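You operate a simulated robot arm through the tools that you are given. There is no shell and no other tool. Be economical: measure what you need, move in short steps, check, and stop when the job is done.

The job below is to be done with a simulated robot arm. You get a single attempt, and the scene is never put back.

Task
Wind the lead in, lock the winder and slide it toward the window.
Fine: turn the crank and slide the orange lock home; the short brass vase goes from the sideboard on to the sill; slide the winder up to where the vase stood, don't lift it. Set down upright: short brass vase.

The check looks at the end state, three seconds after you hand in, the way a careful person would. Anything else that was tipped, shoved, dropped, spilled or broken makes it a failure.

Robot
A 6-joint arm with a two-finger parallel gripper, fixed in place. Base frame: the origin is at the foot of the arm, x ahead of it, y to its left, z up; the work surface is at about z = 0.75. Lengths are in m, angles in rad, forces in N, time in s.
With the tool pointing down near the work surface it reaches from about 0.2 to 0.84 m from the base axis. Its first joint turns from -2.897 to 2.897 rad. Payload 3.91 kg.
The TCP is the grasp point between the finger pads, 0.03 m short of the fingertips. In the tool frame z runs along the fingers and y along their closing line. Largest opening 0.11 m; finger width 0.02, thickness 0.01; the body of the gripper, 0.048 by 0.112 m, starts 0.055 m behind the TCP.
Orientation is that of the tool frame in the base frame, as a unit quaternion [w, x, y, z]. With the fingers straight down and closing along the base's y, the tool's x points along the base's -x, its y along +y and its z along -z.

Tools
- The arm moves only by the tool jog_arm. Its argument "moves" is one flat list of numbers, 7 for each row, row after row: the shift along the tool's x, y, z in m, then the turn, a rotation vector about the tool's x, y, z in rad, then the gripper command, from -1 (shut) to 1 (fully open), values between in proportion. In form: [dx, dy, dz, wx, wy, wz, hand, dx, dy, dz, wx, wy, wz, hand, ...]. A call has 1 to 10 rows; each row is the pose to reach, as a shift and turn from the pose commanded when the call began, along the tool's axes at that moment. Rows are played at 5 a second. More than 0.05 m and 0.15 rad between two rows, or a gripper value outside its range, and nothing of the call is played. Where a pose cannot be reached the arm comes as near as it can. A force on the tool above 90 N (or 10 N above the force at the start of the call, whichever is more), or a blocked arm, ends the call early, and 0.2 s more pass. Each finger travels about 0.108 m/s and halts on what it meets, pressing with about 42 N; the grip force reading is that of the motor and also rises with nothing between the fingers. The clock runs only during rows and for 0.2 s after the last one: add rows that repeat a pose to give the fingers time. It gives the time, the measured TCP pose, the force on the tool (base axes), the opening and the grip force at its end, in the units of the frame above (readings bear some noise), with the torque about the TCP (base axes, N m) and any sound that the robot's microphone picked up.
- Cameras (640 x 400 px; columns grow to the right, rows downward): "scene" is fixed at [0.399, 0.5006, 1.4852]; the picture's right is [-0.99, -0.11, 0.00], its down [-0.05, 0.42, -0.90] and it looks along [0.10, -0.90, -0.43] (base axes); focal length 325 px, centre (320, 200). "wrist" rides on the gripper at [0.077, 0.007, -0.115] in the tool frame; the picture's right is [-0.09, 1.00, 0.00], its down [-0.80, -0.07, -0.59] and it looks along [-0.59, -0.05, 0.80] (tool axes); focal length 270 px, centre (320, 200). There is no depth. A picture from a camera that has moved, and an enlarged one, comes with that camera's place and axes in the base frame and with its lens.
- snapshot(camera): a new picture of that camera. No time passes.
- move_column(by): slides the trunk up (or, below 0, down) by that many m; the arm rides with it, the base frame stays. It gives what a move gives, with no picture.
- zoom(camera, box): a new picture of the part [left, top, right, bottom] of that camera's present view, enlarged. No time passes.
- hand_in(): hands the job in; it is judged then, once.

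Go step by step. Nothing tells you positions but the pictures and the camera data: compare them with the known pose of the tool, close in by small moves and look again before you grip or let go. The budget is 120 turns and 68 pictures, counting those below and the enlarged ones. Unless the task says otherwise, let go and move clear before handing in, and close with one line.

The tools are called after "Request:" as a command line: name --argument value ..., lists and objects as JSON in quotes. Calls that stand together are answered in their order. jog_arm: Moves the arm, as the interface text tells. Its arguments: {"type":"object","properties":{"moves":{"type":"array","items":{"type":"number"}}},"required":["moves"]} The other tools are called the same way: move_column (by) slides the trunk up or down; snapshot (camera) takes a picture; zoom (camera, box) takes an enlarged picture of a part of a camera's view; hand_in () hands the job in.

At the start:

```text
clock: 0.0
tcp_pos: [0.2212, -0.2821, 1.2871]
tool_rot: [0.0, 0.001, 1.0, 0.0]
contact_force: [0.2, 0.7, -0.5]
ft_torque: [-0.01, 0.02, 0.01]
gripper_width: 0.1102
gripper_force: 0.0
trunk travel left (down, up): [-0.475, 0.065]
```

scene: 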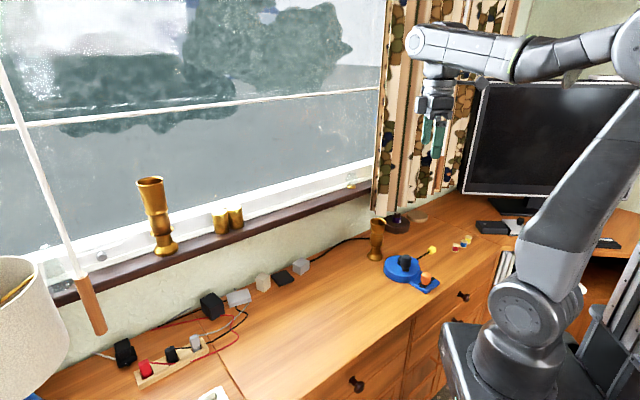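
wrist: 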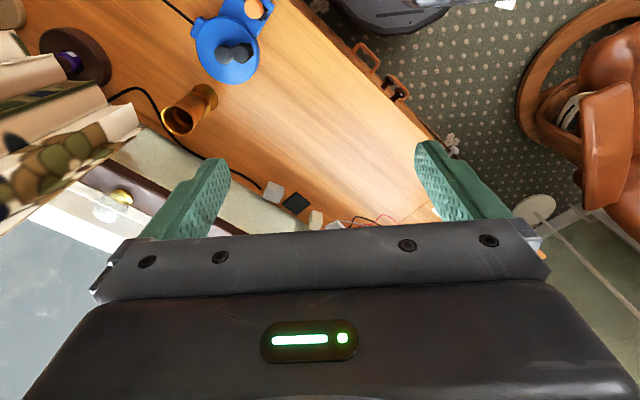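

I see a blue winder with a crank, a yellow-ended lead and an orange lock, with the short brass vase just beside it toward the window. I'll take enlarged views first.

Request:
zoom --camera "scene" --box '[340, 200, 500, 300]'

Request:
zoom --camera "wrist" --box '[140, 0, 300, 100]'

Request:
zoom --camera "scene" --box '[120, 160, 400, 335]'

```text
4.00 times, centred on (420, 250) of scene
camera zoom: at [0.399, 0.5006, 1.4852], right [-0.99, -0.11, 0.0], down [-0.05, 0.42, -0.9], along [0.1, -0.9, -0.43], focal length 1301 px, centre (-80, 0)
```

zoom: 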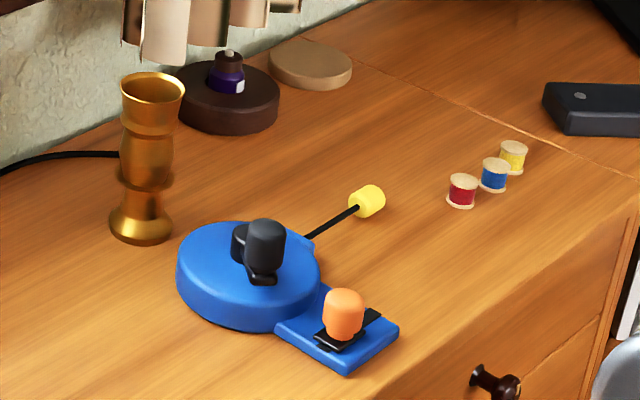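

```text
4.00 times, centred on (220, 50) of wrist
camera zoom: at [0.145, -0.2741, 1.4021], right [0.09, 1.0, 0.0], down [0.8, -0.07, 0.59], along [0.59, -0.05, -0.8], focal length 1081 px, centre (720, 800)
```

zoom: 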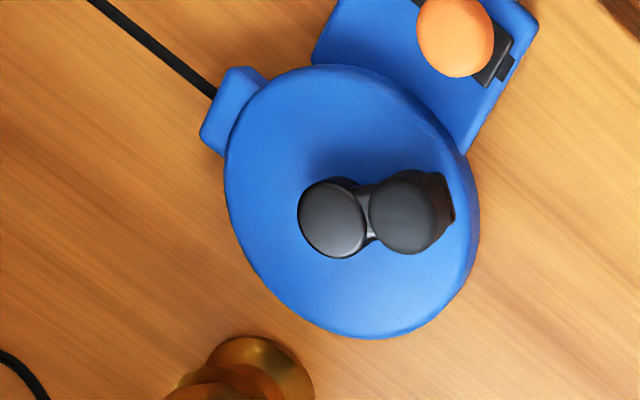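

```text
2.29 times, centred on (260, 248) of scene
camera zoom: at [0.399, 0.5006, 1.4852], right [-0.99, -0.11, 0.0], down [-0.05, 0.42, -0.9], along [0.1, -0.9, -0.43], focal length 744 px, centre (457, 91)
```

zoom: 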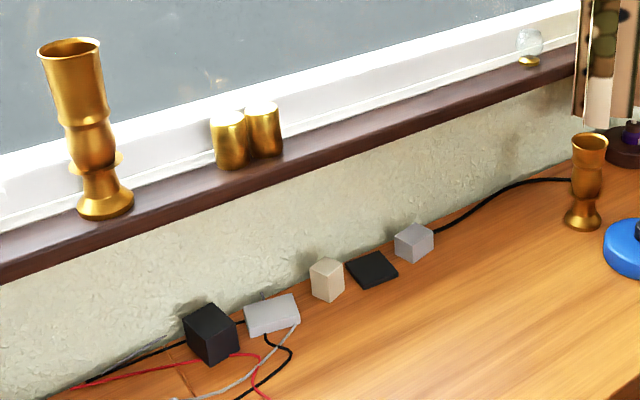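

The winder is at about (0.21, -0.47), the vase at about (0.30, -0.56), and the sill top is near z = 0.99 with its line about 0.757 m from the base. I'll move the wrist camera back and down for a close look at the winder.

Request:
jog_arm --moves '[0.019, -0.024, 0.036, 0, 0, 0, 1, 0.038, -0.047, 0.072, 0, 0, 0, 1, 0.057, -0.071, 0.108, 0, 0, 0, 1, 0.076, -0.095, 0.144, 0, 0, 0, 1, 0.095, -0.118, 0.18, 0, 0, 0, 1, 0.113, -0.142, 0.215, 0, 0, 0, 1, 0.132, -0.165, 0.25, 0, 0, 0, 1, 0.151, -0.189, 0.287, 0, 0, 0, 1, 0.151, -0.189, 0.287, 0, 0, 0, 1]'

Request:
snapshot --camera "wrist"

Request:
snapshot --camera "scene"

```text
clock: 2.0
tcp_pos: [0.0695, -0.4705, 1.0004]
tool_rot: [0.001, 0.0, 1.0, 0.0]
contact_force: [0.5, 0.3, -0.7]
ft_torque: [0.01, -0.01, -0.01]
gripper_width: 0.11
gripper_force: 0.1
trunk travel left (down, up): [-0.475, 0.065]
```

```text
62 pictures are left
camera wrist: at [-0.0061, -0.4632, 1.1157], right [0.09, 1.0, 0.0], down [0.8, -0.07, 0.59], along [0.59, -0.05, -0.8], focal length 270 px, centre (320, 200)
```

wrist: 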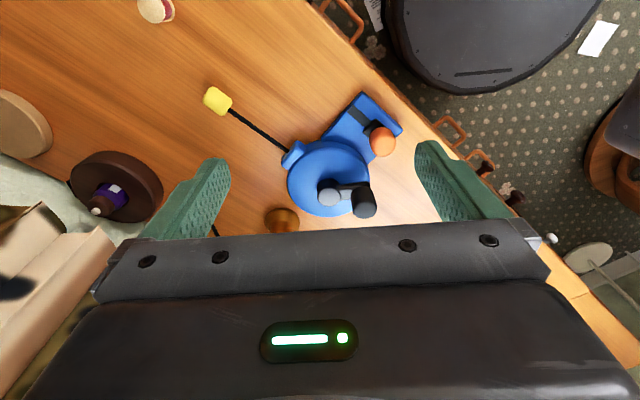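

```text
61 pictures are left
```

scene: 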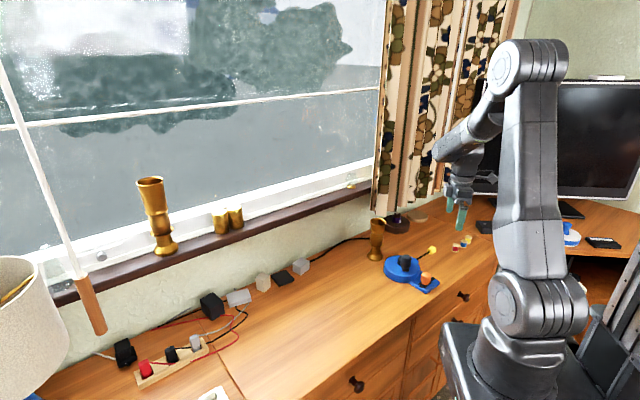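

Request:
zoom --camera "wrist" --box '[260, 80, 420, 240]'

Request:
zoom --camera "scene" --box '[375, 235, 455, 300]'

```text
2.50 times, centred on (340, 160) of wrist
camera zoom: at [-0.0061, -0.4632, 1.1157], right [0.09, 1.0, 0.0], down [0.8, -0.07, 0.59], along [0.59, -0.05, -0.8], focal length 676 px, centre (270, 300)
```

zoom: 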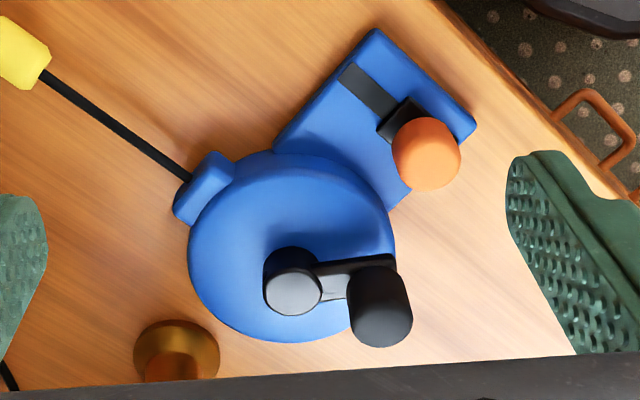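

```text
6.15 times, centred on (415, 268) of scene
camera zoom: at [0.399, 0.5006, 1.4852], right [-0.99, -0.11, 0.0], down [-0.05, 0.42, -0.9], along [0.1, -0.9, -0.43], focal length 2002 px, centre (-265, -215)
```

zoom: 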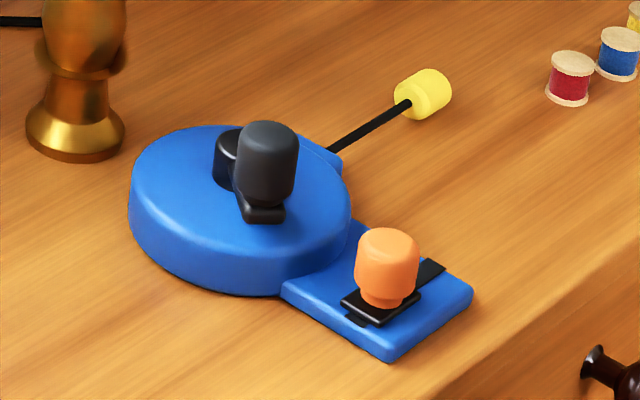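

Crank knob top is near (0.213, -0.424, 0.848), hub (0.22, -0.47). The vase stands close to the crank's circle, so it should go first; I'll look at its profile and the sill.

Request:
zoom --camera "scene" --box '[350, 210, 400, 270]'

Request:
zoom --camera "scene" --box '[210, 160, 390, 260]'

```text
6.67 times, centred on (375, 240) of scene
camera zoom: at [0.399, 0.5006, 1.4852], right [-0.99, -0.11, 0.0], down [-0.05, 0.42, -0.9], along [0.1, -0.9, -0.43], focal length 2169 px, centre (-47, -67)
```

zoom: 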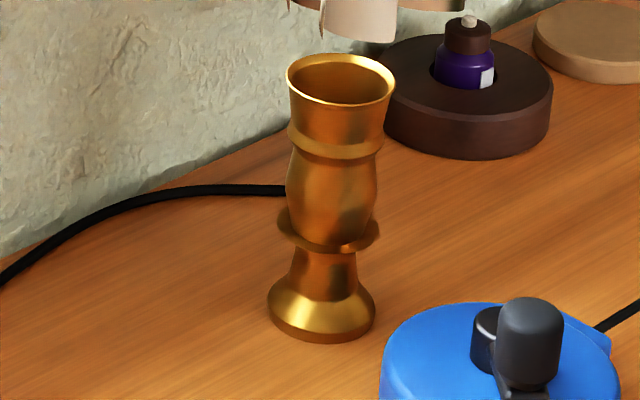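

```text
3.56 times, centred on (300, 210) of scene
camera zoom: at [0.399, 0.5006, 1.4852], right [-0.99, -0.11, 0.0], down [-0.05, 0.42, -0.9], along [0.1, -0.9, -0.43], focal length 1157 px, centre (391, 164)
```

zoom: 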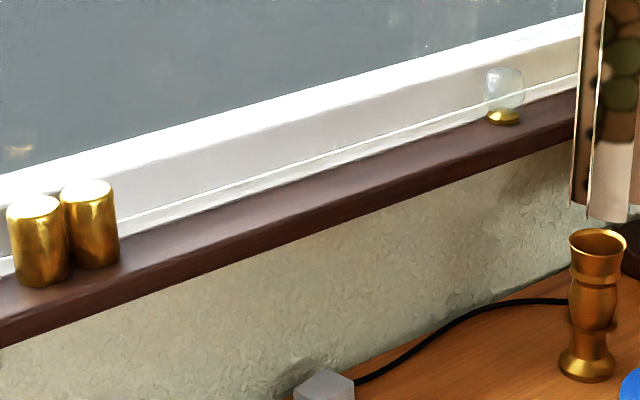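

The vase is about 0.148 m tall with a 0.06 m rim and a 0.062 m base. I'll raise the hand, yaw it to square with the sill, and look down on the sill to measure it.

Request:
jog_arm --moves '[-0.0327, 0.0017, -0.033, 0, 0, 0.0768, 1, -0.0655, 0.0035, -0.066, 0, 0, 0.1536, 1, -0.0982, 0.0052, -0.099, 0, 0, 0.2304, 1, -0.131, 0.007, -0.132, 0, 0, 0.3072, 1, -0.1637, 0.0087, -0.165, 0, 0, 0.384, 1, -0.1965, 0.0105, -0.198, 0, 0, 0.4608, 1, -0.2292, 0.0122, -0.231, 0, 0, 0.5376, 1, -0.262, 0.014, -0.264, 0, 0, 0.6144, 1, -0.2947, 0.0157, -0.297, 0, 0, 0.6912, 1, -0.3275, 0.0175, -0.33, 0, 0, 0.768, 1]'

Request:
snapshot --camera "wrist"

```text
clock: 4.2
tcp_pos: [0.4, -0.4533, 1.3292]
tool_rot: [-0.001, 0.375, 0.927, 0.0]
contact_force: [-0.6, -0.9, -0.4]
ft_torque: [0.0, 0.0, 0.0]
gripper_width: 0.11
gripper_force: 0.1
trunk travel left (down, up): [-0.475, 0.065]
```

```text
56 pictures are left
camera wrist: at [0.3502, -0.3943, 1.4449], right [0.76, 0.66, 0.0], down [0.53, -0.61, 0.59], along [0.39, -0.45, -0.81], focal length 270 px, centre (320, 200)
```

wrist: 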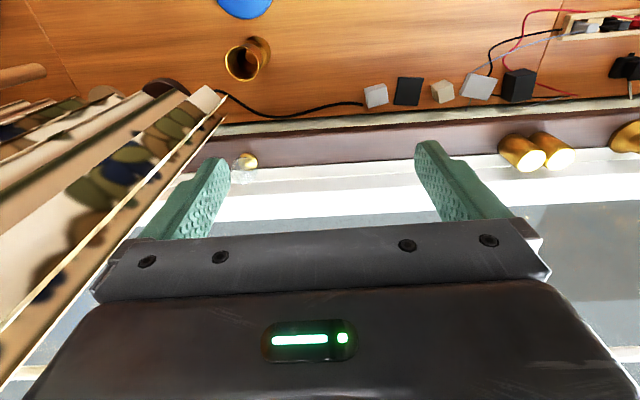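

Request:
zoom --camera "wrist" --box '[180, 90, 440, 220]'

```text
2.46 times, centred on (310, 155) of wrist
camera zoom: at [0.3502, -0.3943, 1.4449], right [0.76, 0.66, 0.0], down [0.53, -0.61, 0.59], along [0.39, -0.45, -0.81], focal length 665 px, centre (345, 311)
```

zoom: 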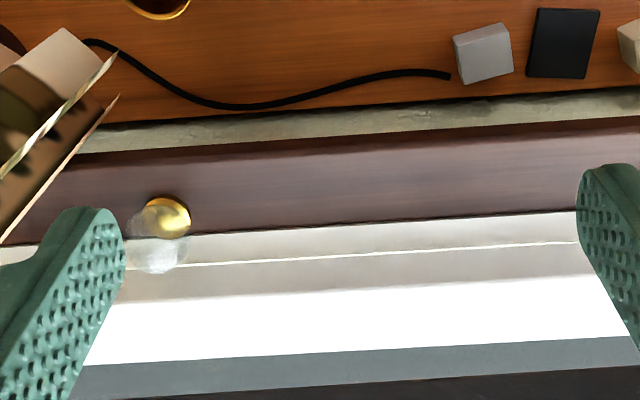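

The sill top spans about n 0.71–0.777 along the 45° normal, z about 0.98–0.99. The curtain hangs near the vase, so I'll check its distance before going down.

Request:
zoom --camera "wrist" --box '[120, 0, 320, 180]'

Request:
zoom --camera "scene" --box '[345, 150, 445, 240]'

```text
2.22 times, centred on (220, 90) of wrist
camera zoom: at [0.3502, -0.3943, 1.4449], right [0.76, 0.66, 0.0], down [0.53, -0.61, 0.59], along [0.39, -0.45, -0.81], focal length 601 px, centre (542, 444)
```

zoom: 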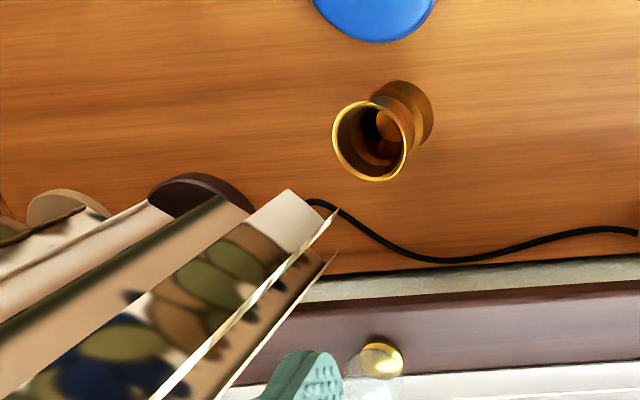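

```text
4.44 times, centred on (395, 195) of scene
camera zoom: at [0.399, 0.5006, 1.4852], right [-0.99, -0.11, 0.0], down [-0.05, 0.42, -0.9], along [0.1, -0.9, -0.43], focal length 1446 px, centre (-13, 222)
```

zoom: 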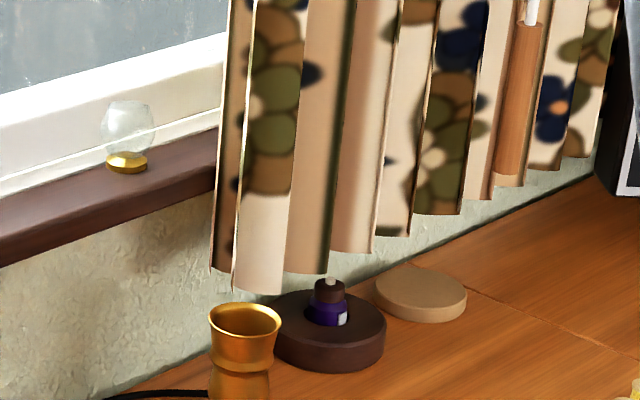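

The curtain's lower edge is about 4 cm window-ward of the vase. I'll tilt the hand 0.3 rad so the wrist leans away from curtain and window, and go above the vase at (0.303, -0.558).

Request:
jog_arm --moves '[-0.0005, -0.0204, 0.04, 0, -0.043, 0, 0.6, -0.001, -0.0408, 0.08, 0, -0.086, 0, 0.6, -0.0014, -0.0612, 0.12, 0, -0.129, 0, 0.6, -0.0019, -0.0816, 0.16, 0, -0.171, 0, 0.6, -0.0024, -0.102, 0.2, 0, -0.214, 0, 0.6, -0.0028, -0.1225, 0.24, 0, -0.257, 0, 0.6, -0.0033, -0.1429, 0.279, 0, -0.3, 0, 0.6, -0.0033, -0.1429, 0.279, 0, -0.3, 0, 0.6]'

Request:
snapshot --camera "wrist"

Request:
snapshot --camera "scene"

```text
clock: 6.0
tcp_pos: [0.3007, -0.5575, 1.0504]
tool_rot: [0.138, 0.37, 0.917, -0.056]
contact_force: [0.2, -0.4, 0.3]
ft_torque: [0.0, -0.03, -0.01]
gripper_width: 0.0878
gripper_force: 0.1
trunk travel left (down, up): [-0.475, 0.065]
```

```text
52 pictures are left
camera wrist: at [0.2296, -0.4772, 1.1372], right [0.75, 0.66, 0.03], down [0.37, -0.46, 0.81], along [0.54, -0.6, -0.59], focal length 270 px, centre (320, 200)
```

wrist: 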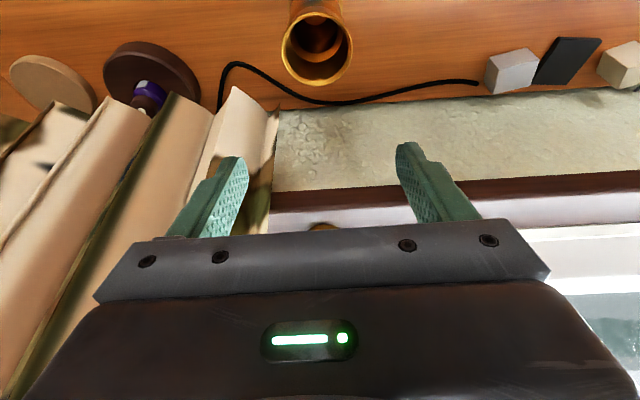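

```text
51 pictures are left
```

scene: 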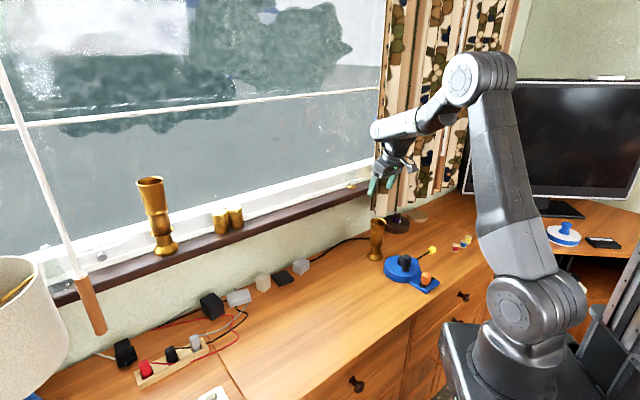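

The rim projects to (0.305, -0.558), agreeing with the estimate. I'll descend straight over the vase with the fingers open, not closing yet.

Request:
jog_arm --moves '[0.0107, 0.0003, 0.0364, 0, 0, 0, 0.6, 0.0215, 0.0007, 0.0729, 0, 0, 0, 0.6, 0.0322, 0.001, 0.1093, 0, 0, 0, 0.6, 0.043, 0.0014, 0.1458, 0, 0, 0, 0.6, 0.0537, 0.0017, 0.1822, 0, 0, 0, 0.6, 0.0537, 0.0017, 0.1822, 0, 0, 0, 0.6]'

Request:
zoom --camera "scene" --box '[340, 170, 440, 270]'

Request:
snapshot --camera "wrist"

```text
clock: 7.4
tcp_pos: [0.3066, -0.5586, 0.8617]
tool_rot: [0.139, 0.37, 0.917, -0.056]
contact_force: [0.5, -0.4, 0.3]
ft_torque: [0.02, 0.03, -0.04]
gripper_width: 0.088
gripper_force: 0.0
trunk travel left (down, up): [-0.475, 0.065]
```

```text
4.00 times, centred on (390, 220) of scene
camera zoom: at [0.399, 0.5006, 1.4852], right [-0.99, -0.11, 0.0], down [-0.05, 0.42, -0.9], along [0.1, -0.9, -0.43], focal length 1301 px, centre (40, 120)
```

zoom: 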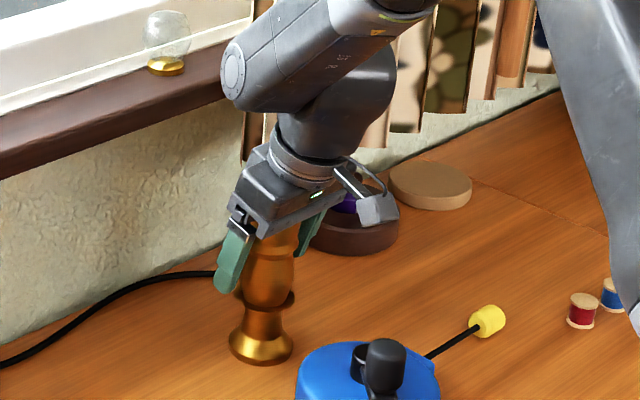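

```text
49 pictures are left
camera wrist: at [0.2328, -0.4781, 0.9481], right [0.75, 0.66, 0.03], down [0.38, -0.46, 0.8], along [0.54, -0.6, -0.59], focal length 270 px, centre (320, 200)
```

wrist: 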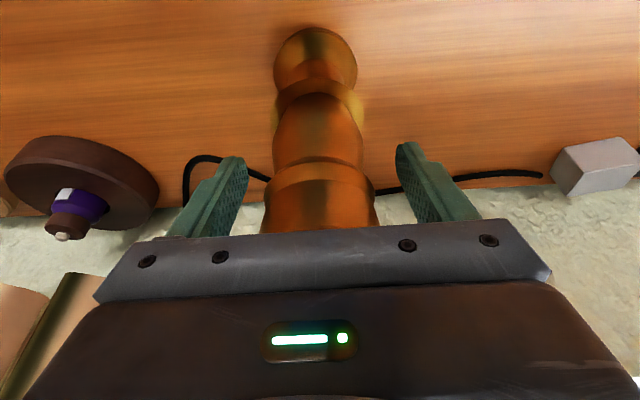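

The vase is centred between the fingers. I'll close gradually.

Request:
jog_arm --moves '[0, 0, 0, 0, 0, 0, 0.4, 0, 0, 0, 0, 0, 0, 0.25, 0, 0, 0, 0, 0, 0, 0.12, 0, 0, 0, 0, 0, 0, 0.0, 0, 0, 0, 0, 0, 0, -0.15, 0, 0, 0, 0, 0, 0, -0.3, 0, 0, 0, 0, 0, 0, -0.6, 0, 0, 0, 0, 0, 0, -1]'

Request:
zoom --camera "scene" --box '[340, 170, 440, 270]'

```text
clock: 9.2
tcp_pos: [0.3042, -0.5574, 0.8618]
tool_rot: [0.139, 0.371, 0.917, -0.056]
contact_force: [-1.4, -0.9, 0.3]
ft_torque: [0.1, -0.11, 0.01]
gripper_width: 0.0591
gripper_force: 41.8
trunk travel left (down, up): [-0.475, 0.065]
```

```text
4.00 times, centred on (390, 220) of scene
camera zoom: at [0.399, 0.5006, 1.4852], right [-0.99, -0.11, 0.0], down [-0.05, 0.42, -0.9], along [0.1, -0.9, -0.43], focal length 1301 px, centre (40, 120)
```

zoom: 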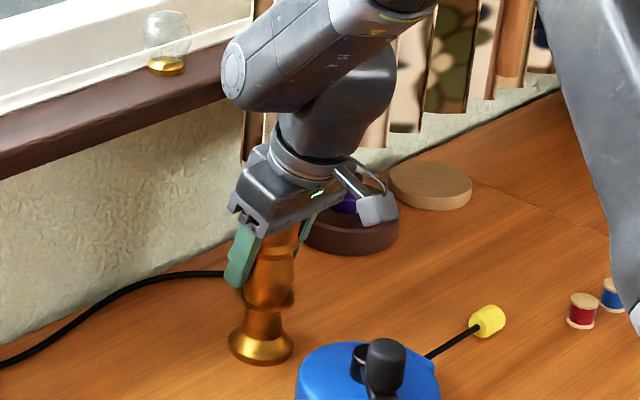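

It's gripped at 0.059 m. I'll lift a little as a test.

Request:
jog_arm --moves '[-0.0044, 0, -0.0143, 0, 0, 0, -1, -0.0089, 0, -0.0287, 0, 0, 0, -1, -0.0133, 0, -0.043, 0, 0, 0, -1, -0.0133, 0, -0.043, 0, 0, 0, -1]'

Request:
zoom --camera "scene" --box '[340, 170, 440, 270]'

```text
clock: 10.2
tcp_pos: [0.3041, -0.5581, 0.9054]
tool_rot: [0.138, 0.37, 0.917, -0.055]
contact_force: [0.3, -0.5, -8.0]
ft_torque: [-0.01, 0.0, 0.0]
gripper_width: 0.0592
gripper_force: 42.0
trunk travel left (down, up): [-0.475, 0.065]
```

```text
4.00 times, centred on (390, 220) of scene
camera zoom: at [0.399, 0.5006, 1.4852], right [-0.99, -0.11, 0.0], down [-0.05, 0.42, -0.9], along [0.1, -0.9, -0.43], focal length 1301 px, centre (40, 120)
```

zoom: 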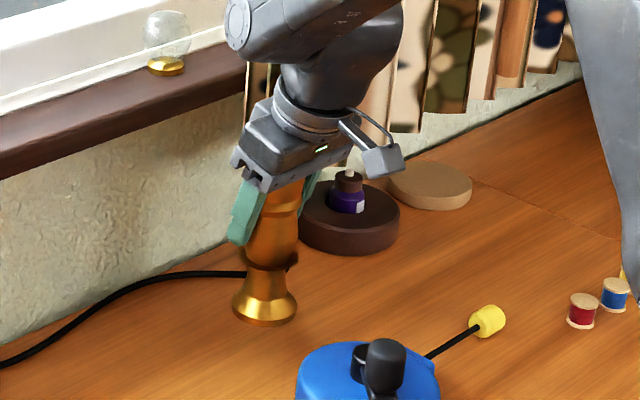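

The vase holds upright, no slip (about 0.8 kg). I'll lift it up and away from the curtain, alongside the sill.

Request:
jog_arm --moves '[-0.0089, 0.0162, -0.0319, 0, 0, 0, -1, -0.0178, 0.0325, -0.0638, 0, 0, 0, -1, -0.0267, 0.0487, -0.0957, 0, 0, 0, -1, -0.0356, 0.065, -0.1276, 0, 0, 0, -1, -0.0446, 0.0812, -0.1596, 0, 0, 0, -1, -0.0535, 0.0974, -0.1915, 0, 0, 0, -1, -0.0624, 0.1137, -0.2234, 0, 0, 0, -1, -0.0713, 0.1299, -0.2553, 0, 0, 0, -1, -0.0713, 0.1299, -0.2553, 0, 0, 0, -1]'

Request:
snapshot --camera "wrist"

Request:
zoom --camera "scene" --box '[220, 130, 420, 255]'

```text
clock: 12.2
tcp_pos: [0.3912, -0.46, 1.1706]
tool_rot: [0.137, 0.37, 0.917, -0.056]
contact_force: [-0.3, 0.7, -7.6]
ft_torque: [0.0, 0.02, -0.01]
gripper_width: 0.0588
gripper_force: 42.1
trunk travel left (down, up): [-0.475, 0.065]
```

```text
46 pictures are left
camera wrist: at [0.3182, -0.3805, 1.2584], right [0.75, 0.66, 0.03], down [0.38, -0.46, 0.8], along [0.54, -0.59, -0.59], focal length 270 px, centre (320, 200)
```

wrist: 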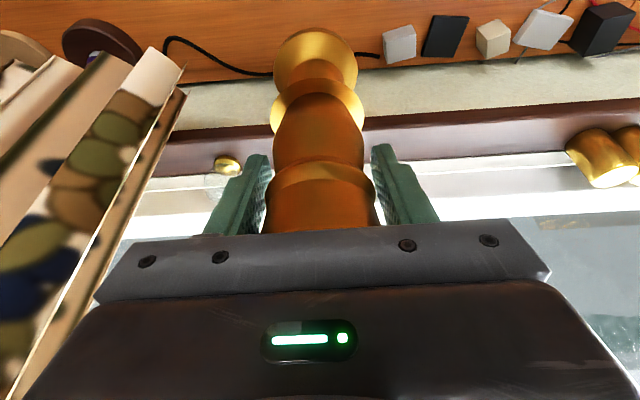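

```text
3.20 times, centred on (320, 192) of scene
camera zoom: at [0.399, 0.5006, 1.4852], right [-0.99, -0.11, 0.0], down [-0.05, 0.42, -0.9], along [0.1, -0.9, -0.43], focal length 1041 px, centre (320, 224)
```

zoom: 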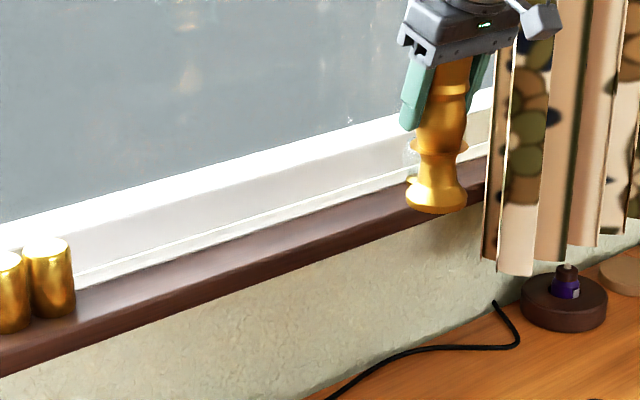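

Now over the sill at (0.527, -0.527), still about 7 cm above it.

Request:
jog_arm --moves '[-0.0276, 0.0093, 0.0085, 0, 0, 0, -1, -0.0552, 0.0185, 0.0171, 0, 0, 0, -1, -0.0827, 0.0278, 0.0256, 0, 0, 0, -1, -0.1103, 0.037, 0.0342, 0, 0, 0, -1, -0.1379, 0.0463, 0.0427, 0, 0, 0, -1, -0.1379, 0.0463, 0.0427, 0, 0, 0, -1]'

Request:
snapshot --camera "wrist"

Request:
zoom --camera "scene" --box '[220, 130, 380, 230]'

```text
clock: 13.6
tcp_pos: [0.5258, -0.5286, 1.1722]
tool_rot: [0.138, 0.37, 0.917, -0.057]
contact_force: [-0.6, 0.0, -8.6]
ft_torque: [-0.05, -0.04, 0.02]
gripper_width: 0.0591
gripper_force: 41.9
trunk travel left (down, up): [-0.475, 0.065]
```

```text
44 pictures are left
camera wrist: at [0.4538, -0.4475, 1.2588], right [0.75, 0.66, 0.03], down [0.38, -0.46, 0.8], along [0.54, -0.6, -0.59], focal length 270 px, centre (320, 200)
```

wrist: 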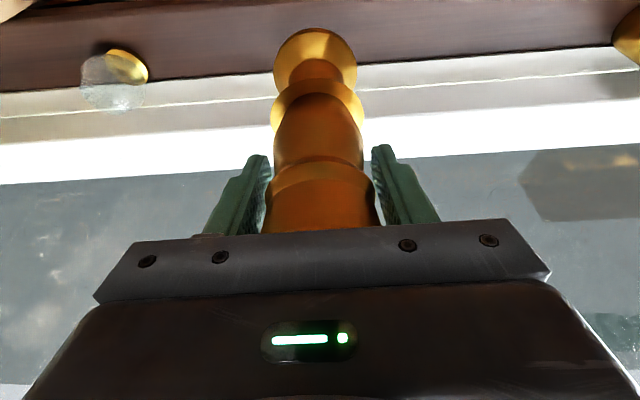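

```text
4.00 times, centred on (300, 180) of scene
camera zoom: at [0.399, 0.5006, 1.4852], right [-0.99, -0.11, 0.0], down [-0.05, 0.42, -0.9], along [0.1, -0.9, -0.43], focal length 1301 px, centre (400, 280)
```

zoom: 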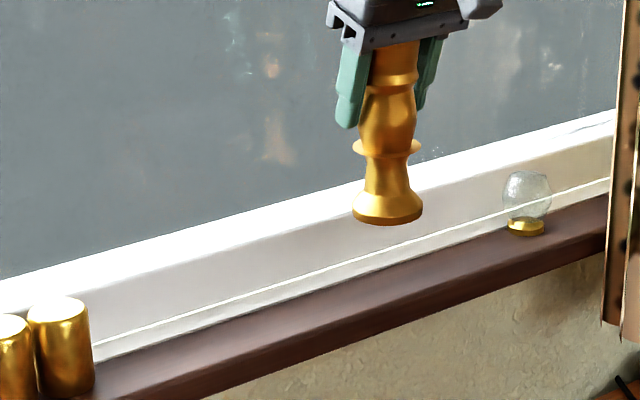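

Position matches the sill's centre line (n = 0.746 vs. 0.715–0.78). I'll lower 5.5 cm, then feel for contact.

Request:
jog_arm --moves '[0.0054, 0, 0.0175, 0, 0, 0, -1, 0.0108, 0, 0.035, 0, 0, 0, -1, 0.0163, 0, 0.0525, 0, 0, 0, -1, 0.0163, 0, 0.0525, 0, 0, 0, -1]'

Request:
zoom --camera "scene" --box '[240, 140, 360, 230]'

```text
clock: 14.6
tcp_pos: [0.526, -0.5266, 1.116]
tool_rot: [0.138, 0.37, 0.917, -0.056]
contact_force: [0.3, 0.6, -8.8]
ft_torque: [-0.02, 0.0, -0.01]
gripper_width: 0.0588
gripper_force: 42.1
trunk travel left (down, up): [-0.475, 0.065]
```

```text
4.44 times, centred on (300, 185) of scene
camera zoom: at [0.399, 0.5006, 1.4852], right [-0.99, -0.11, 0.0], down [-0.05, 0.42, -0.9], along [0.1, -0.9, -0.43], focal length 1446 px, centre (409, 267)
```

zoom: 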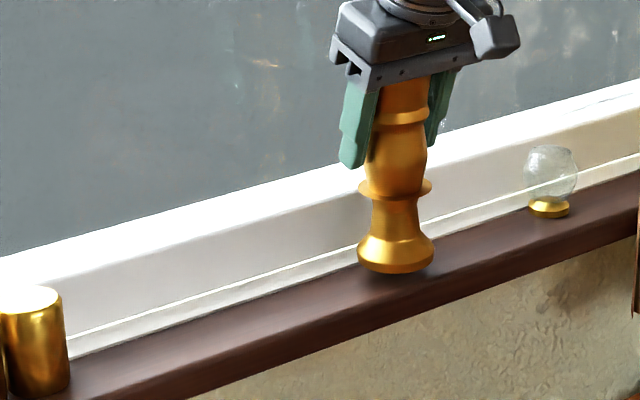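

Still a small gap of roughly 2 cm; continuing in fine steps.

Request:
jog_arm --moves '[0.0012, 0, 0.0038, 0, 0, 0, -1, 0.0024, 0, 0.0076, 0, 0, 0, -1, 0.0035, 0, 0.0115, 0, 0, 0, -1, 0.0035, 0, 0.0115, 0, 0, 0, -1]'

Request:
zoom --camera "scene" --box '[280, 170, 360, 230]'

```text
clock: 15.6
tcp_pos: [0.5259, -0.5273, 1.1035]
tool_rot: [0.138, 0.37, 0.917, -0.055]
contact_force: [0.9, 0.3, -8.3]
ft_torque: [0.02, 0.0, 0.0]
gripper_width: 0.059
gripper_force: 41.8
trunk travel left (down, up): [-0.475, 0.065]
```

```text
6.67 times, centred on (320, 200) of scene
camera zoom: at [0.399, 0.5006, 1.4852], right [-0.99, -0.11, 0.0], down [-0.05, 0.42, -0.9], along [0.1, -0.9, -0.43], focal length 2169 px, centre (320, 200)
```

zoom: 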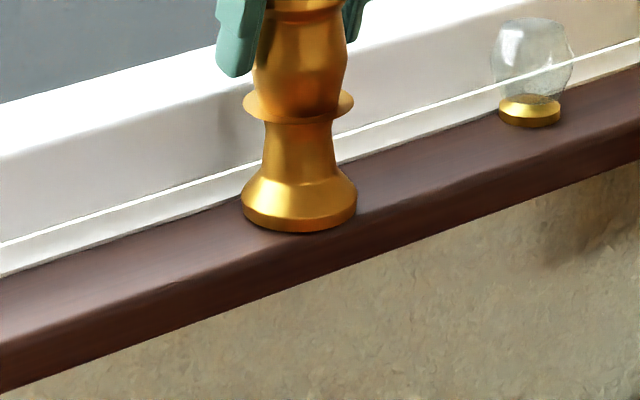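

Request:
jog_arm --moves '[0.0006, 0, 0.0019, 0, 0, 0, -1, 0.0012, 0, 0.0038, 0, 0, 0, -1, 0.0012, 0, 0.0038, 0, 0, 0, -1]'

```text
clock: 16.4
tcp_pos: [0.5251, -0.5272, 1.1019]
tool_rot: [0.141, 0.37, 0.916, -0.057]
contact_force: [1.7, -0.1, 2.6]
ft_torque: [0.23, -0.32, -0.03]
gripper_width: 0.059
gripper_force: 41.7
trunk travel left (down, up): [-0.475, 0.065]
```

Contact with the sill (z about 0.990). I'll ease off slightly and open the fingers gently.

Request:
jog_arm --moves '[-0.0003, 0, -0.001, 0, 0, 0, -1, -0.0003, 0, -0.001, 0, 0, 0, 0.15, -0.0003, 0, -0.001, 0, 0, 0, 0.3, -0.0003, 0, -0.001, 0, 0, 0, 0.5, -0.0003, 0, -0.001, 0, 0, 0, 0.6, -0.0003, 0, -0.001, 0, 0, 0, 0.6]'

Request:
zoom --camera "scene" --box '[260, 140, 360, 220]'

Request:
snapshot --camera "wrist"

```text
clock: 17.8
tcp_pos: [0.5253, -0.5276, 1.1029]
tool_rot: [0.138, 0.371, 0.917, -0.056]
contact_force: [-0.4, 0.1, 0.1]
ft_torque: [-0.02, 0.01, 0.01]
gripper_width: 0.0881
gripper_force: 0.1
trunk travel left (down, up): [-0.475, 0.065]
```

```text
5.00 times, centred on (310, 180) of scene
camera zoom: at [0.399, 0.5006, 1.4852], right [-0.99, -0.11, 0.0], down [-0.05, 0.42, -0.9], along [0.1, -0.9, -0.43], focal length 1626 px, centre (370, 300)
```

zoom: 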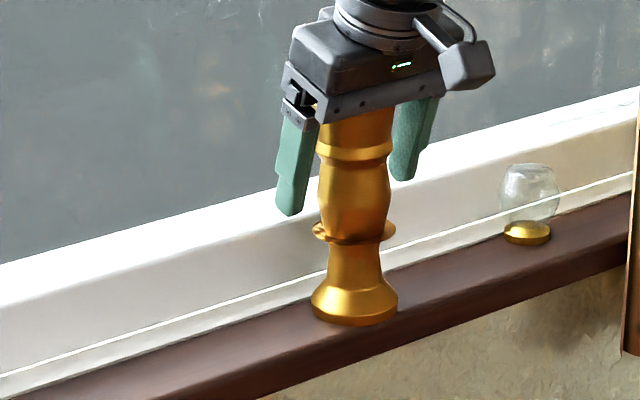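

```text
39 pictures are left
camera wrist: at [0.4532, -0.4469, 1.1885], right [0.75, 0.66, 0.03], down [0.38, -0.46, 0.8], along [0.54, -0.6, -0.59], focal length 270 px, centre (320, 200)
```

wrist: 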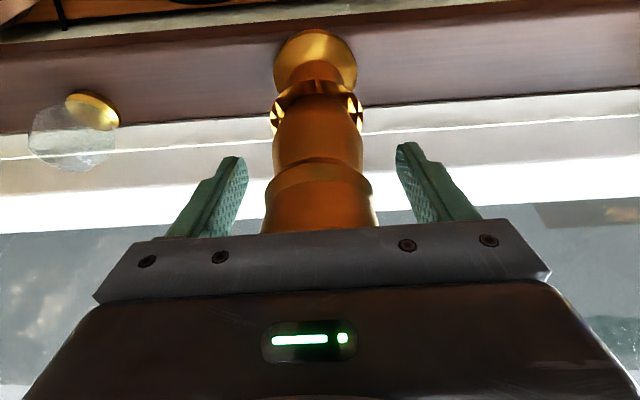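

The vase stands free and upright on the sill. I'll withdraw straight up.

Request:
jog_arm --moves '[-0.0059, 0, -0.0191, 0, 0, 0, 0.6, -0.0148, 0, -0.0478, 0, 0, 0, 0.6, -0.0266, 0, -0.086, 0, 0, 0, 0.6, -0.0384, 0, -0.1241, 0, 0, 0, 0.6, -0.0473, 0, -0.1528, 0, 0, 0, 0.6, -0.0473, 0, -0.1528, 0, 0, 0, 0.6]'

Request:
jog_arm --moves '[0.0376, -0.0142, 0.0211, 0, 0.03, 0, 0.6, 0.0751, -0.0285, 0.0423, 0, 0.06, 0, 0.6, 0.1127, -0.0427, 0.0634, 0, 0.09, 0, 0.6, 0.1502, -0.0569, 0.0845, 0, 0.12, 0, 0.6, 0.1878, -0.0712, 0.1057, 0, 0.15, 0, 0.6, 0.2253, -0.0854, 0.1268, 0, 0.18, 0, 0.6, 0.2629, -0.0996, 0.1479, 0, 0.21, 0, 0.6, 0.3004, -0.1138, 0.169, 0, 0.24, 0, 0.6, 0.338, -0.1281, 0.1902, 0, 0.27, 0, 0.6, 0.3755, -0.1423, 0.2113, 0, 0.3, 0, 0.6]'

Request:
snapshot --camera "wrist"

Request:
snapshot --camera "scene"

```text
clock: 19.3
tcp_pos: [0.5271, -0.5272, 1.2445]
tool_rot: [0.121, 0.372, 0.919, -0.048]
contact_force: [1.9, -2.4, -21.1]
ft_torque: [0.18, 0.45, -0.26]
gripper_width: 0.0881
gripper_force: 0.0
trunk travel left (down, up): [-0.475, 0.065]
stopped in row 6: the force on the tool passed its limit at 91 N (the readings are from after the stop); the commanded pose is now the measured one
```

```text
clock: 21.5
tcp_pos: [0.2067, -0.417, 0.9444]
tool_rot: [-0.014, 0.375, 0.927, 0.006]
contact_force: [-0.3, 0.1, 0.1]
ft_torque: [-0.05, -0.02, 0.01]
gripper_width: 0.0881
gripper_force: 0.1
trunk travel left (down, up): [-0.475, 0.065]
```

```text
38 pictures are left
camera wrist: at [0.1584, -0.3594, 1.0618], right [0.75, 0.66, 0.0], down [0.54, -0.62, 0.57], along [0.37, -0.43, -0.82], focal length 270 px, centre (320, 200)
```

wrist: 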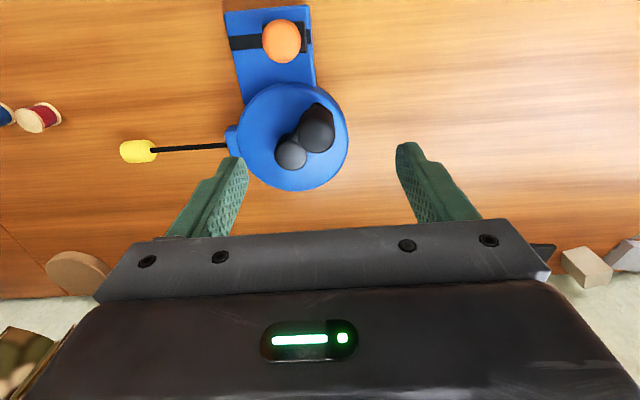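

```text
37 pictures are left
```

scene: 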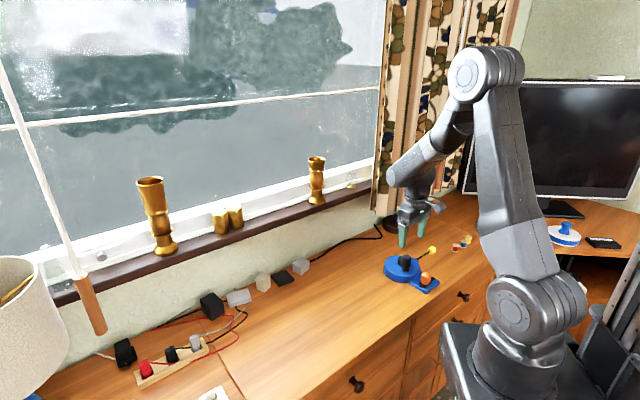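

The vase stands upright on the sill. The lift ended on a brief force stop at its very end, with no visible effect. Now a closer look at the crank from here.

Request:
zoom --camera "wrist" --box '[200, 0, 380, 200]'

Request:
zoom --camera "scene" --box '[290, 145, 360, 215]'

```text
2.00 times, centred on (290, 100) of wrist
camera zoom: at [0.1584, -0.3594, 1.0618], right [0.75, 0.66, 0.0], down [0.54, -0.62, 0.57], along [0.37, -0.43, -0.82], focal length 541 px, centre (380, 400)
```

zoom: 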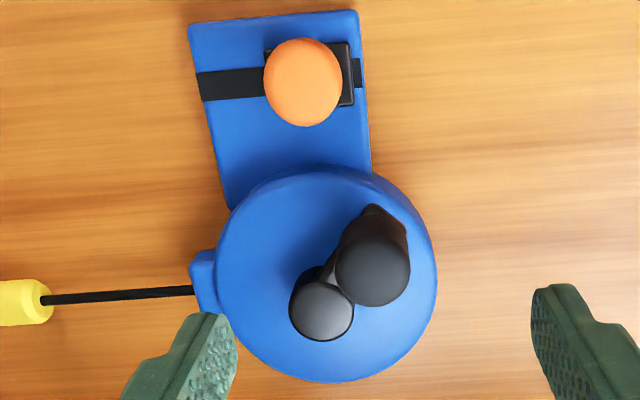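

```text
5.71 times, centred on (325, 180) of scene
camera zoom: at [0.399, 0.5006, 1.4852], right [-0.99, -0.11, 0.0], down [-0.05, 0.42, -0.9], along [0.1, -0.9, -0.43], focal length 1859 px, centre (291, 314)
```

zoom: 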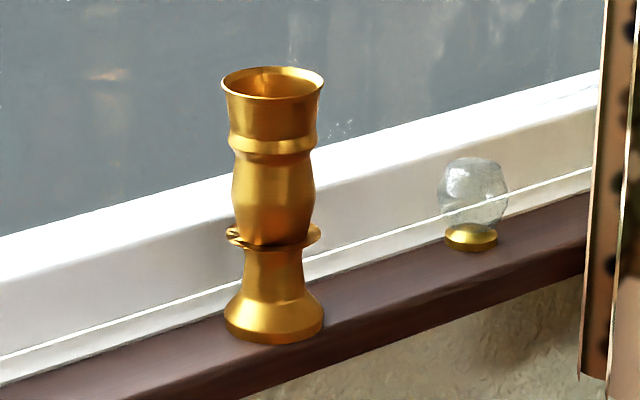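

Knob is at (0.2105, -0.4245), hub about (0.215, -0.468), crank radius about 0.044 m. I'll level the tool and lower over the knob.

Request:
jog_arm --moves '[-0.0036, -0.0009, 0.0314, 0, -0.01, 0, 0.4, -0.0071, -0.0019, 0.0628, 0, -0.02, 0, 0.4, -0.0107, -0.0028, 0.0942, 0, -0.03, 0, 0.2, -0.0107, -0.0028, 0.0942, 0, -0.03, 0, 0.2]'

Request:
snapshot --camera "wrist"

Request:
zoom --camera "scene" --box '[360, 215, 460, 305]'

```text
clock: 22.5
tcp_pos: [0.2106, -0.4235, 0.8497]
tool_rot: [0.0, 0.374, 0.927, 0.002]
contact_force: [0.5, 0.4, 0.2]
ft_torque: [0.01, -0.01, -0.02]
gripper_width: 0.0659
gripper_force: 0.1
trunk travel left (down, up): [-0.475, 0.065]
```

```text
34 pictures are left
camera wrist: at [0.1604, -0.3638, 0.9642], right [0.75, 0.66, 0.0], down [0.53, -0.61, 0.59], along [0.39, -0.45, -0.8], focal length 270 px, centre (320, 200)
```

wrist: 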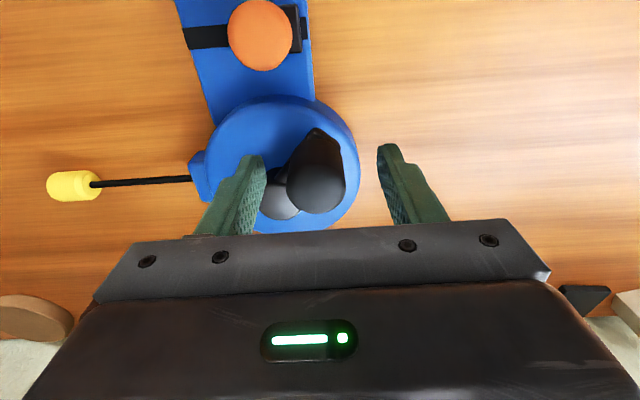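

```text
4.44 times, centred on (410, 260) of scene
camera zoom: at [0.399, 0.5006, 1.4852], right [-0.99, -0.11, 0.0], down [-0.05, 0.42, -0.9], along [0.1, -0.9, -0.43], focal length 1446 px, centre (-80, -67)
```

zoom: 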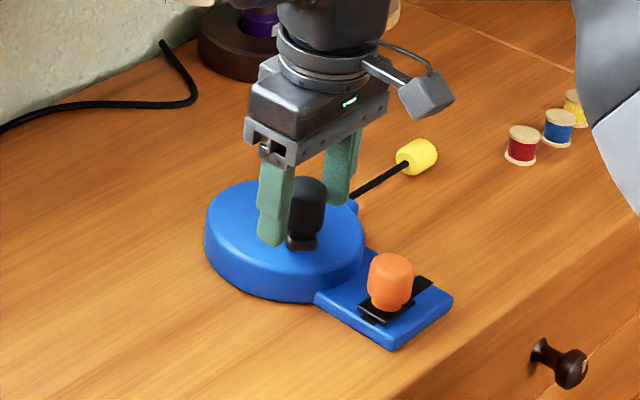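

The knob is centred between the fingers. Closing on it.

Request:
jog_arm --moves '[0, 0, 0, 0, 0, 0, 0.0, 0, 0, 0, 0, 0, 0, -0.2, 0, 0, 0, 0, 0, 0, -0.4, 0, 0, 0, 0, 0, 0, -0.6, 0, 0, 0, 0, 0, 0, -0.7, 0, 0, 0, 0, 0, 0, -0.7]'

```text
clock: 23.9
tcp_pos: [0.2106, -0.4231, 0.8497]
tool_rot: [0.001, 0.374, 0.927, 0.001]
contact_force: [0.8, -1.9, 1.1]
ft_torque: [-0.58, -0.25, 0.0]
gripper_width: 0.0308
gripper_force: 41.6
trunk travel left (down, up): [-0.475, 0.065]
```

Gripped (knob 0.031 m). I'll try a small clockwise arc and watch forces and the lead.

Request:
jog_arm --moves '[-0.0056, 0.0055, 0, 0, 0, 0, -0.7, -0.012, 0.0098, 0, 0, 0, 0, -0.7, -0.0191, 0.013, 0, 0, 0, 0, -0.7, -0.0191, 0.013, 0, 0, 0, 0, -0.7]'

Request:
snapshot --camera "wrist"

```text
clock: 24.9
tcp_pos: [0.2337, -0.4268, 0.8491]
tool_rot: [0.001, 0.375, 0.927, 0.002]
contact_force: [-4.4, 2.5, 0.7]
ft_torque: [0.48, 0.69, -0.17]
gripper_width: 0.0306
gripper_force: 42.3
trunk travel left (down, up): [-0.475, 0.065]
```

```text
32 pictures are left
camera wrist: at [0.1828, -0.368, 0.9645], right [0.76, 0.66, 0.0], down [0.53, -0.61, 0.59], along [0.39, -0.45, -0.81], focal length 270 px, centre (320, 200)
```

wrist: 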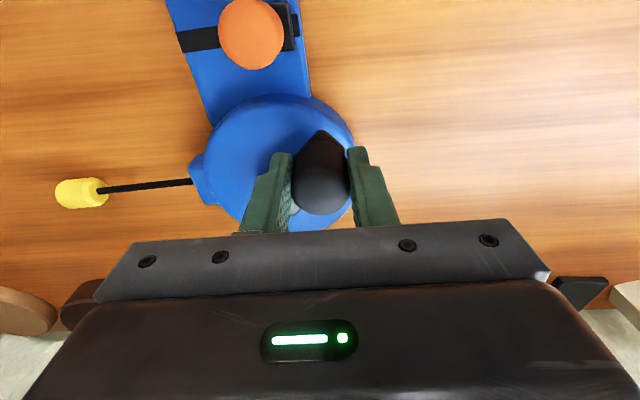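

The winder itself slid rather than the crank turning, so clockwise seems stiff. I'll try the other direction with a small arc about the hub's new place.

Request:
jog_arm --moves '[0.0048, -0.0061, 0, 0, 0, 0, -0.7, 0.0085, -0.013, 0, 0, 0, 0, -0.7, 0.0109, -0.0204, 0, 0, 0, 0, -0.7, 0.0109, -0.0204, 0, 0, 0, 0, -0.7]'

Request:
snapshot --camera "wrist"

```text
clock: 25.9
tcp_pos: [0.211, -0.435, 0.8497]
tool_rot: [0.001, 0.374, 0.927, 0.0]
contact_force: [0.5, 3.4, -0.8]
ft_torque: [-0.31, -0.19, 0.01]
gripper_width: 0.0308
gripper_force: 42.2
trunk travel left (down, up): [-0.475, 0.065]
```

```text
31 pictures are left
camera wrist: at [0.1603, -0.3753, 0.9646], right [0.75, 0.66, 0.0], down [0.53, -0.61, 0.59], along [0.39, -0.45, -0.8], focal length 270 px, centre (320, 200)
```

wrist: 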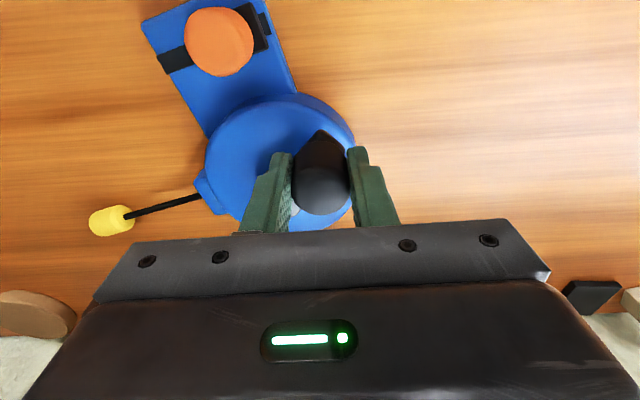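

The firm grip keeps the knob from spinning, so the whole winder followed; the lead did shorten slightly when the crank went clockwise relative to the body. So I'll turn the gripper together with the crank, clockwise about the hub.

Request:
jog_arm --moves '[-0.0049, 0.0049, 0, 0, 0, 0.149, -0.7, -0.0104, 0.0091, 0, 0, 0, 0.298, -0.7, -0.0165, 0.0123, 0, 0, 0, 0.447, -0.7, -0.023, 0.0147, 0, 0, 0, 0.596, -0.7, -0.0298, 0.016, 0, 0, 0, 0.745, -0.7, -0.0367, 0.0163, 0, 0, 0, 0.894, -0.7, -0.0367, 0.0163, 0, 0, 0, 0.894, -0.7]'

Request:
snapshot --camera "wrist"

Request:
zoom --camera "scene" --box '[360, 215, 460, 305]'

```text
clock: 27.5
tcp_pos: [0.249, -0.4479, 0.8493]
tool_rot: [0.001, 0.739, 0.674, 0.002]
contact_force: [2.1, -5.6, 3.7]
ft_torque: [-1.1, 0.3, 0.24]
gripper_width: 0.0306
gripper_force: 42.0
trunk travel left (down, up): [-0.475, 0.065]
```

```text
30 pictures are left
camera wrist: at [0.2626, -0.3715, 0.9645], right [0.98, -0.18, 0.0], down [-0.14, -0.79, 0.59], along [-0.11, -0.58, -0.8], focal length 270 px, centre (320, 200)
```

wrist: 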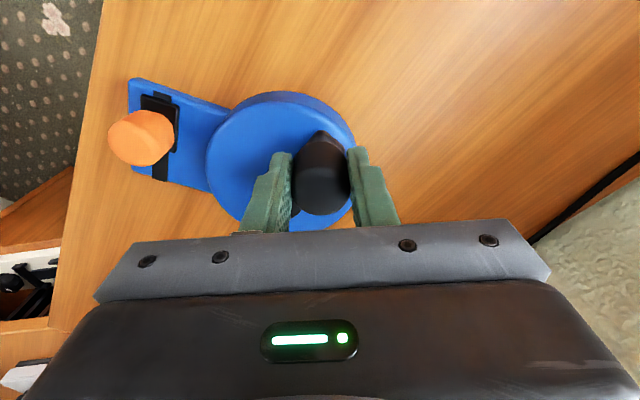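

```text
4.44 times, centred on (410, 260) of scene
camera zoom: at [0.399, 0.5006, 1.4852], right [-0.99, -0.11, 0.0], down [-0.05, 0.42, -0.9], along [0.1, -0.9, -0.43], focal length 1446 px, centre (-80, -67)
```

zoom: 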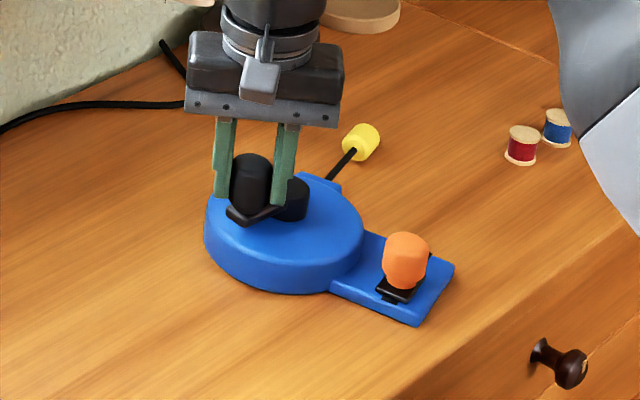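

The crank turned and the lead shortened (about 0.11 to 0.08 m) with the winder roughly in place. Continuing clockwise.

Request:
jog_arm --moves '[-0.0049, 0.0049, 0, 0, 0, 0.149, -0.7, -0.0104, 0.0091, 0, 0, 0, 0.298, -0.7, -0.0165, 0.0123, 0, 0, 0, 0.447, -0.7, -0.023, 0.0147, 0, 0, 0, 0.596, -0.7, -0.0298, 0.016, 0, 0, 0, 0.745, -0.7, -0.0367, 0.0163, 0, 0, 0, 0.894, -0.7, -0.0433, 0.0156, 0, 0, 0, 1.043, -0.7, -0.05, 0.0139, 0, 0, 0, 1.192, -0.7, -0.05, 0.0139, 0, 0, 0, 1.192, -0.7]'

Request:
zoom --camera "scene" --box '[360, 215, 460, 305]'

```text
clock: 29.5
tcp_pos: [0.2575, -0.4997, 0.8504]
tool_rot: [-0.001, 0.99, 0.143, 0.0]
contact_force: [-1.7, -6.8, 5.2]
ft_torque: [-0.32, -0.22, 0.25]
gripper_width: 0.0307
gripper_force: 41.6
trunk travel left (down, up): [-0.475, 0.065]
```

```text
4.44 times, centred on (410, 260) of scene
camera zoom: at [0.399, 0.5006, 1.4852], right [-0.99, -0.11, 0.0], down [-0.05, 0.42, -0.9], along [0.1, -0.9, -0.43], focal length 1446 px, centre (-80, -67)
```

zoom: 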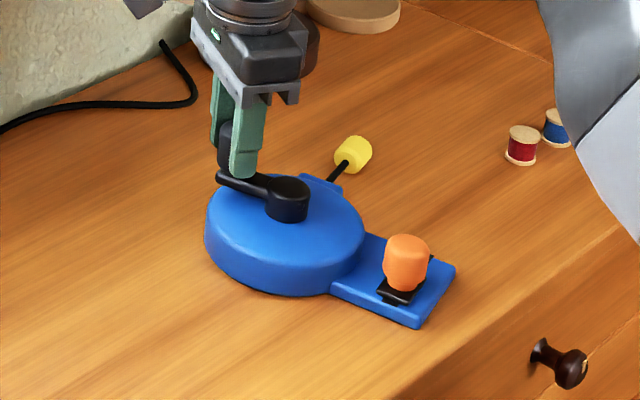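

Working well. Continuing another part of a turn, checking for joint limits.

Request:
jog_arm --moves '[-0.0049, 0.0049, 0, 0, 0, 0.149, -0.7, -0.0104, 0.0091, 0, 0, 0, 0.298, -0.7, -0.0165, 0.0123, 0, 0, 0, 0.447, -0.7, -0.023, 0.0147, 0, 0, 0, 0.596, -0.7, -0.0298, 0.016, 0, 0, 0, 0.745, -0.7, -0.0298, 0.016, 0, 0, 0, 0.745, -0.7]'

Request:
zoom --camera "scene" --box '[360, 215, 460, 305]'

```text
clock: 30.9
tcp_pos: [0.2337, -0.5207, 0.8501]
tool_rot: [-0.001, 0.974, -0.227, 0.0]
contact_force: [-2.8, 4.4, -0.9]
ft_torque: [-0.26, -0.51, 0.08]
gripper_width: 0.0305
gripper_force: 42.3
trunk travel left (down, up): [-0.475, 0.065]
```

```text
4.44 times, centred on (410, 260) of scene
camera zoom: at [0.399, 0.5006, 1.4852], right [-0.99, -0.11, 0.0], down [-0.05, 0.42, -0.9], along [0.1, -0.9, -0.43], focal length 1446 px, centre (-80, -67)
```

zoom: 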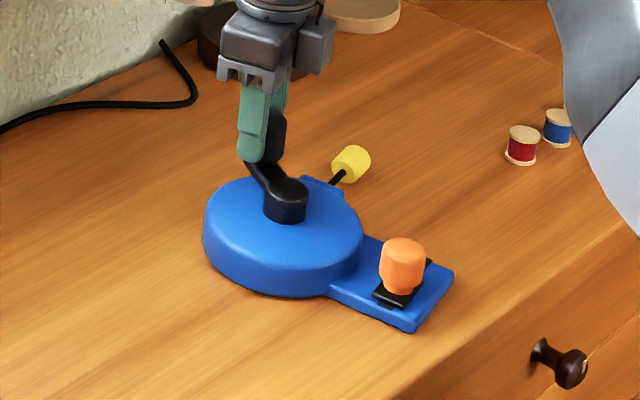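

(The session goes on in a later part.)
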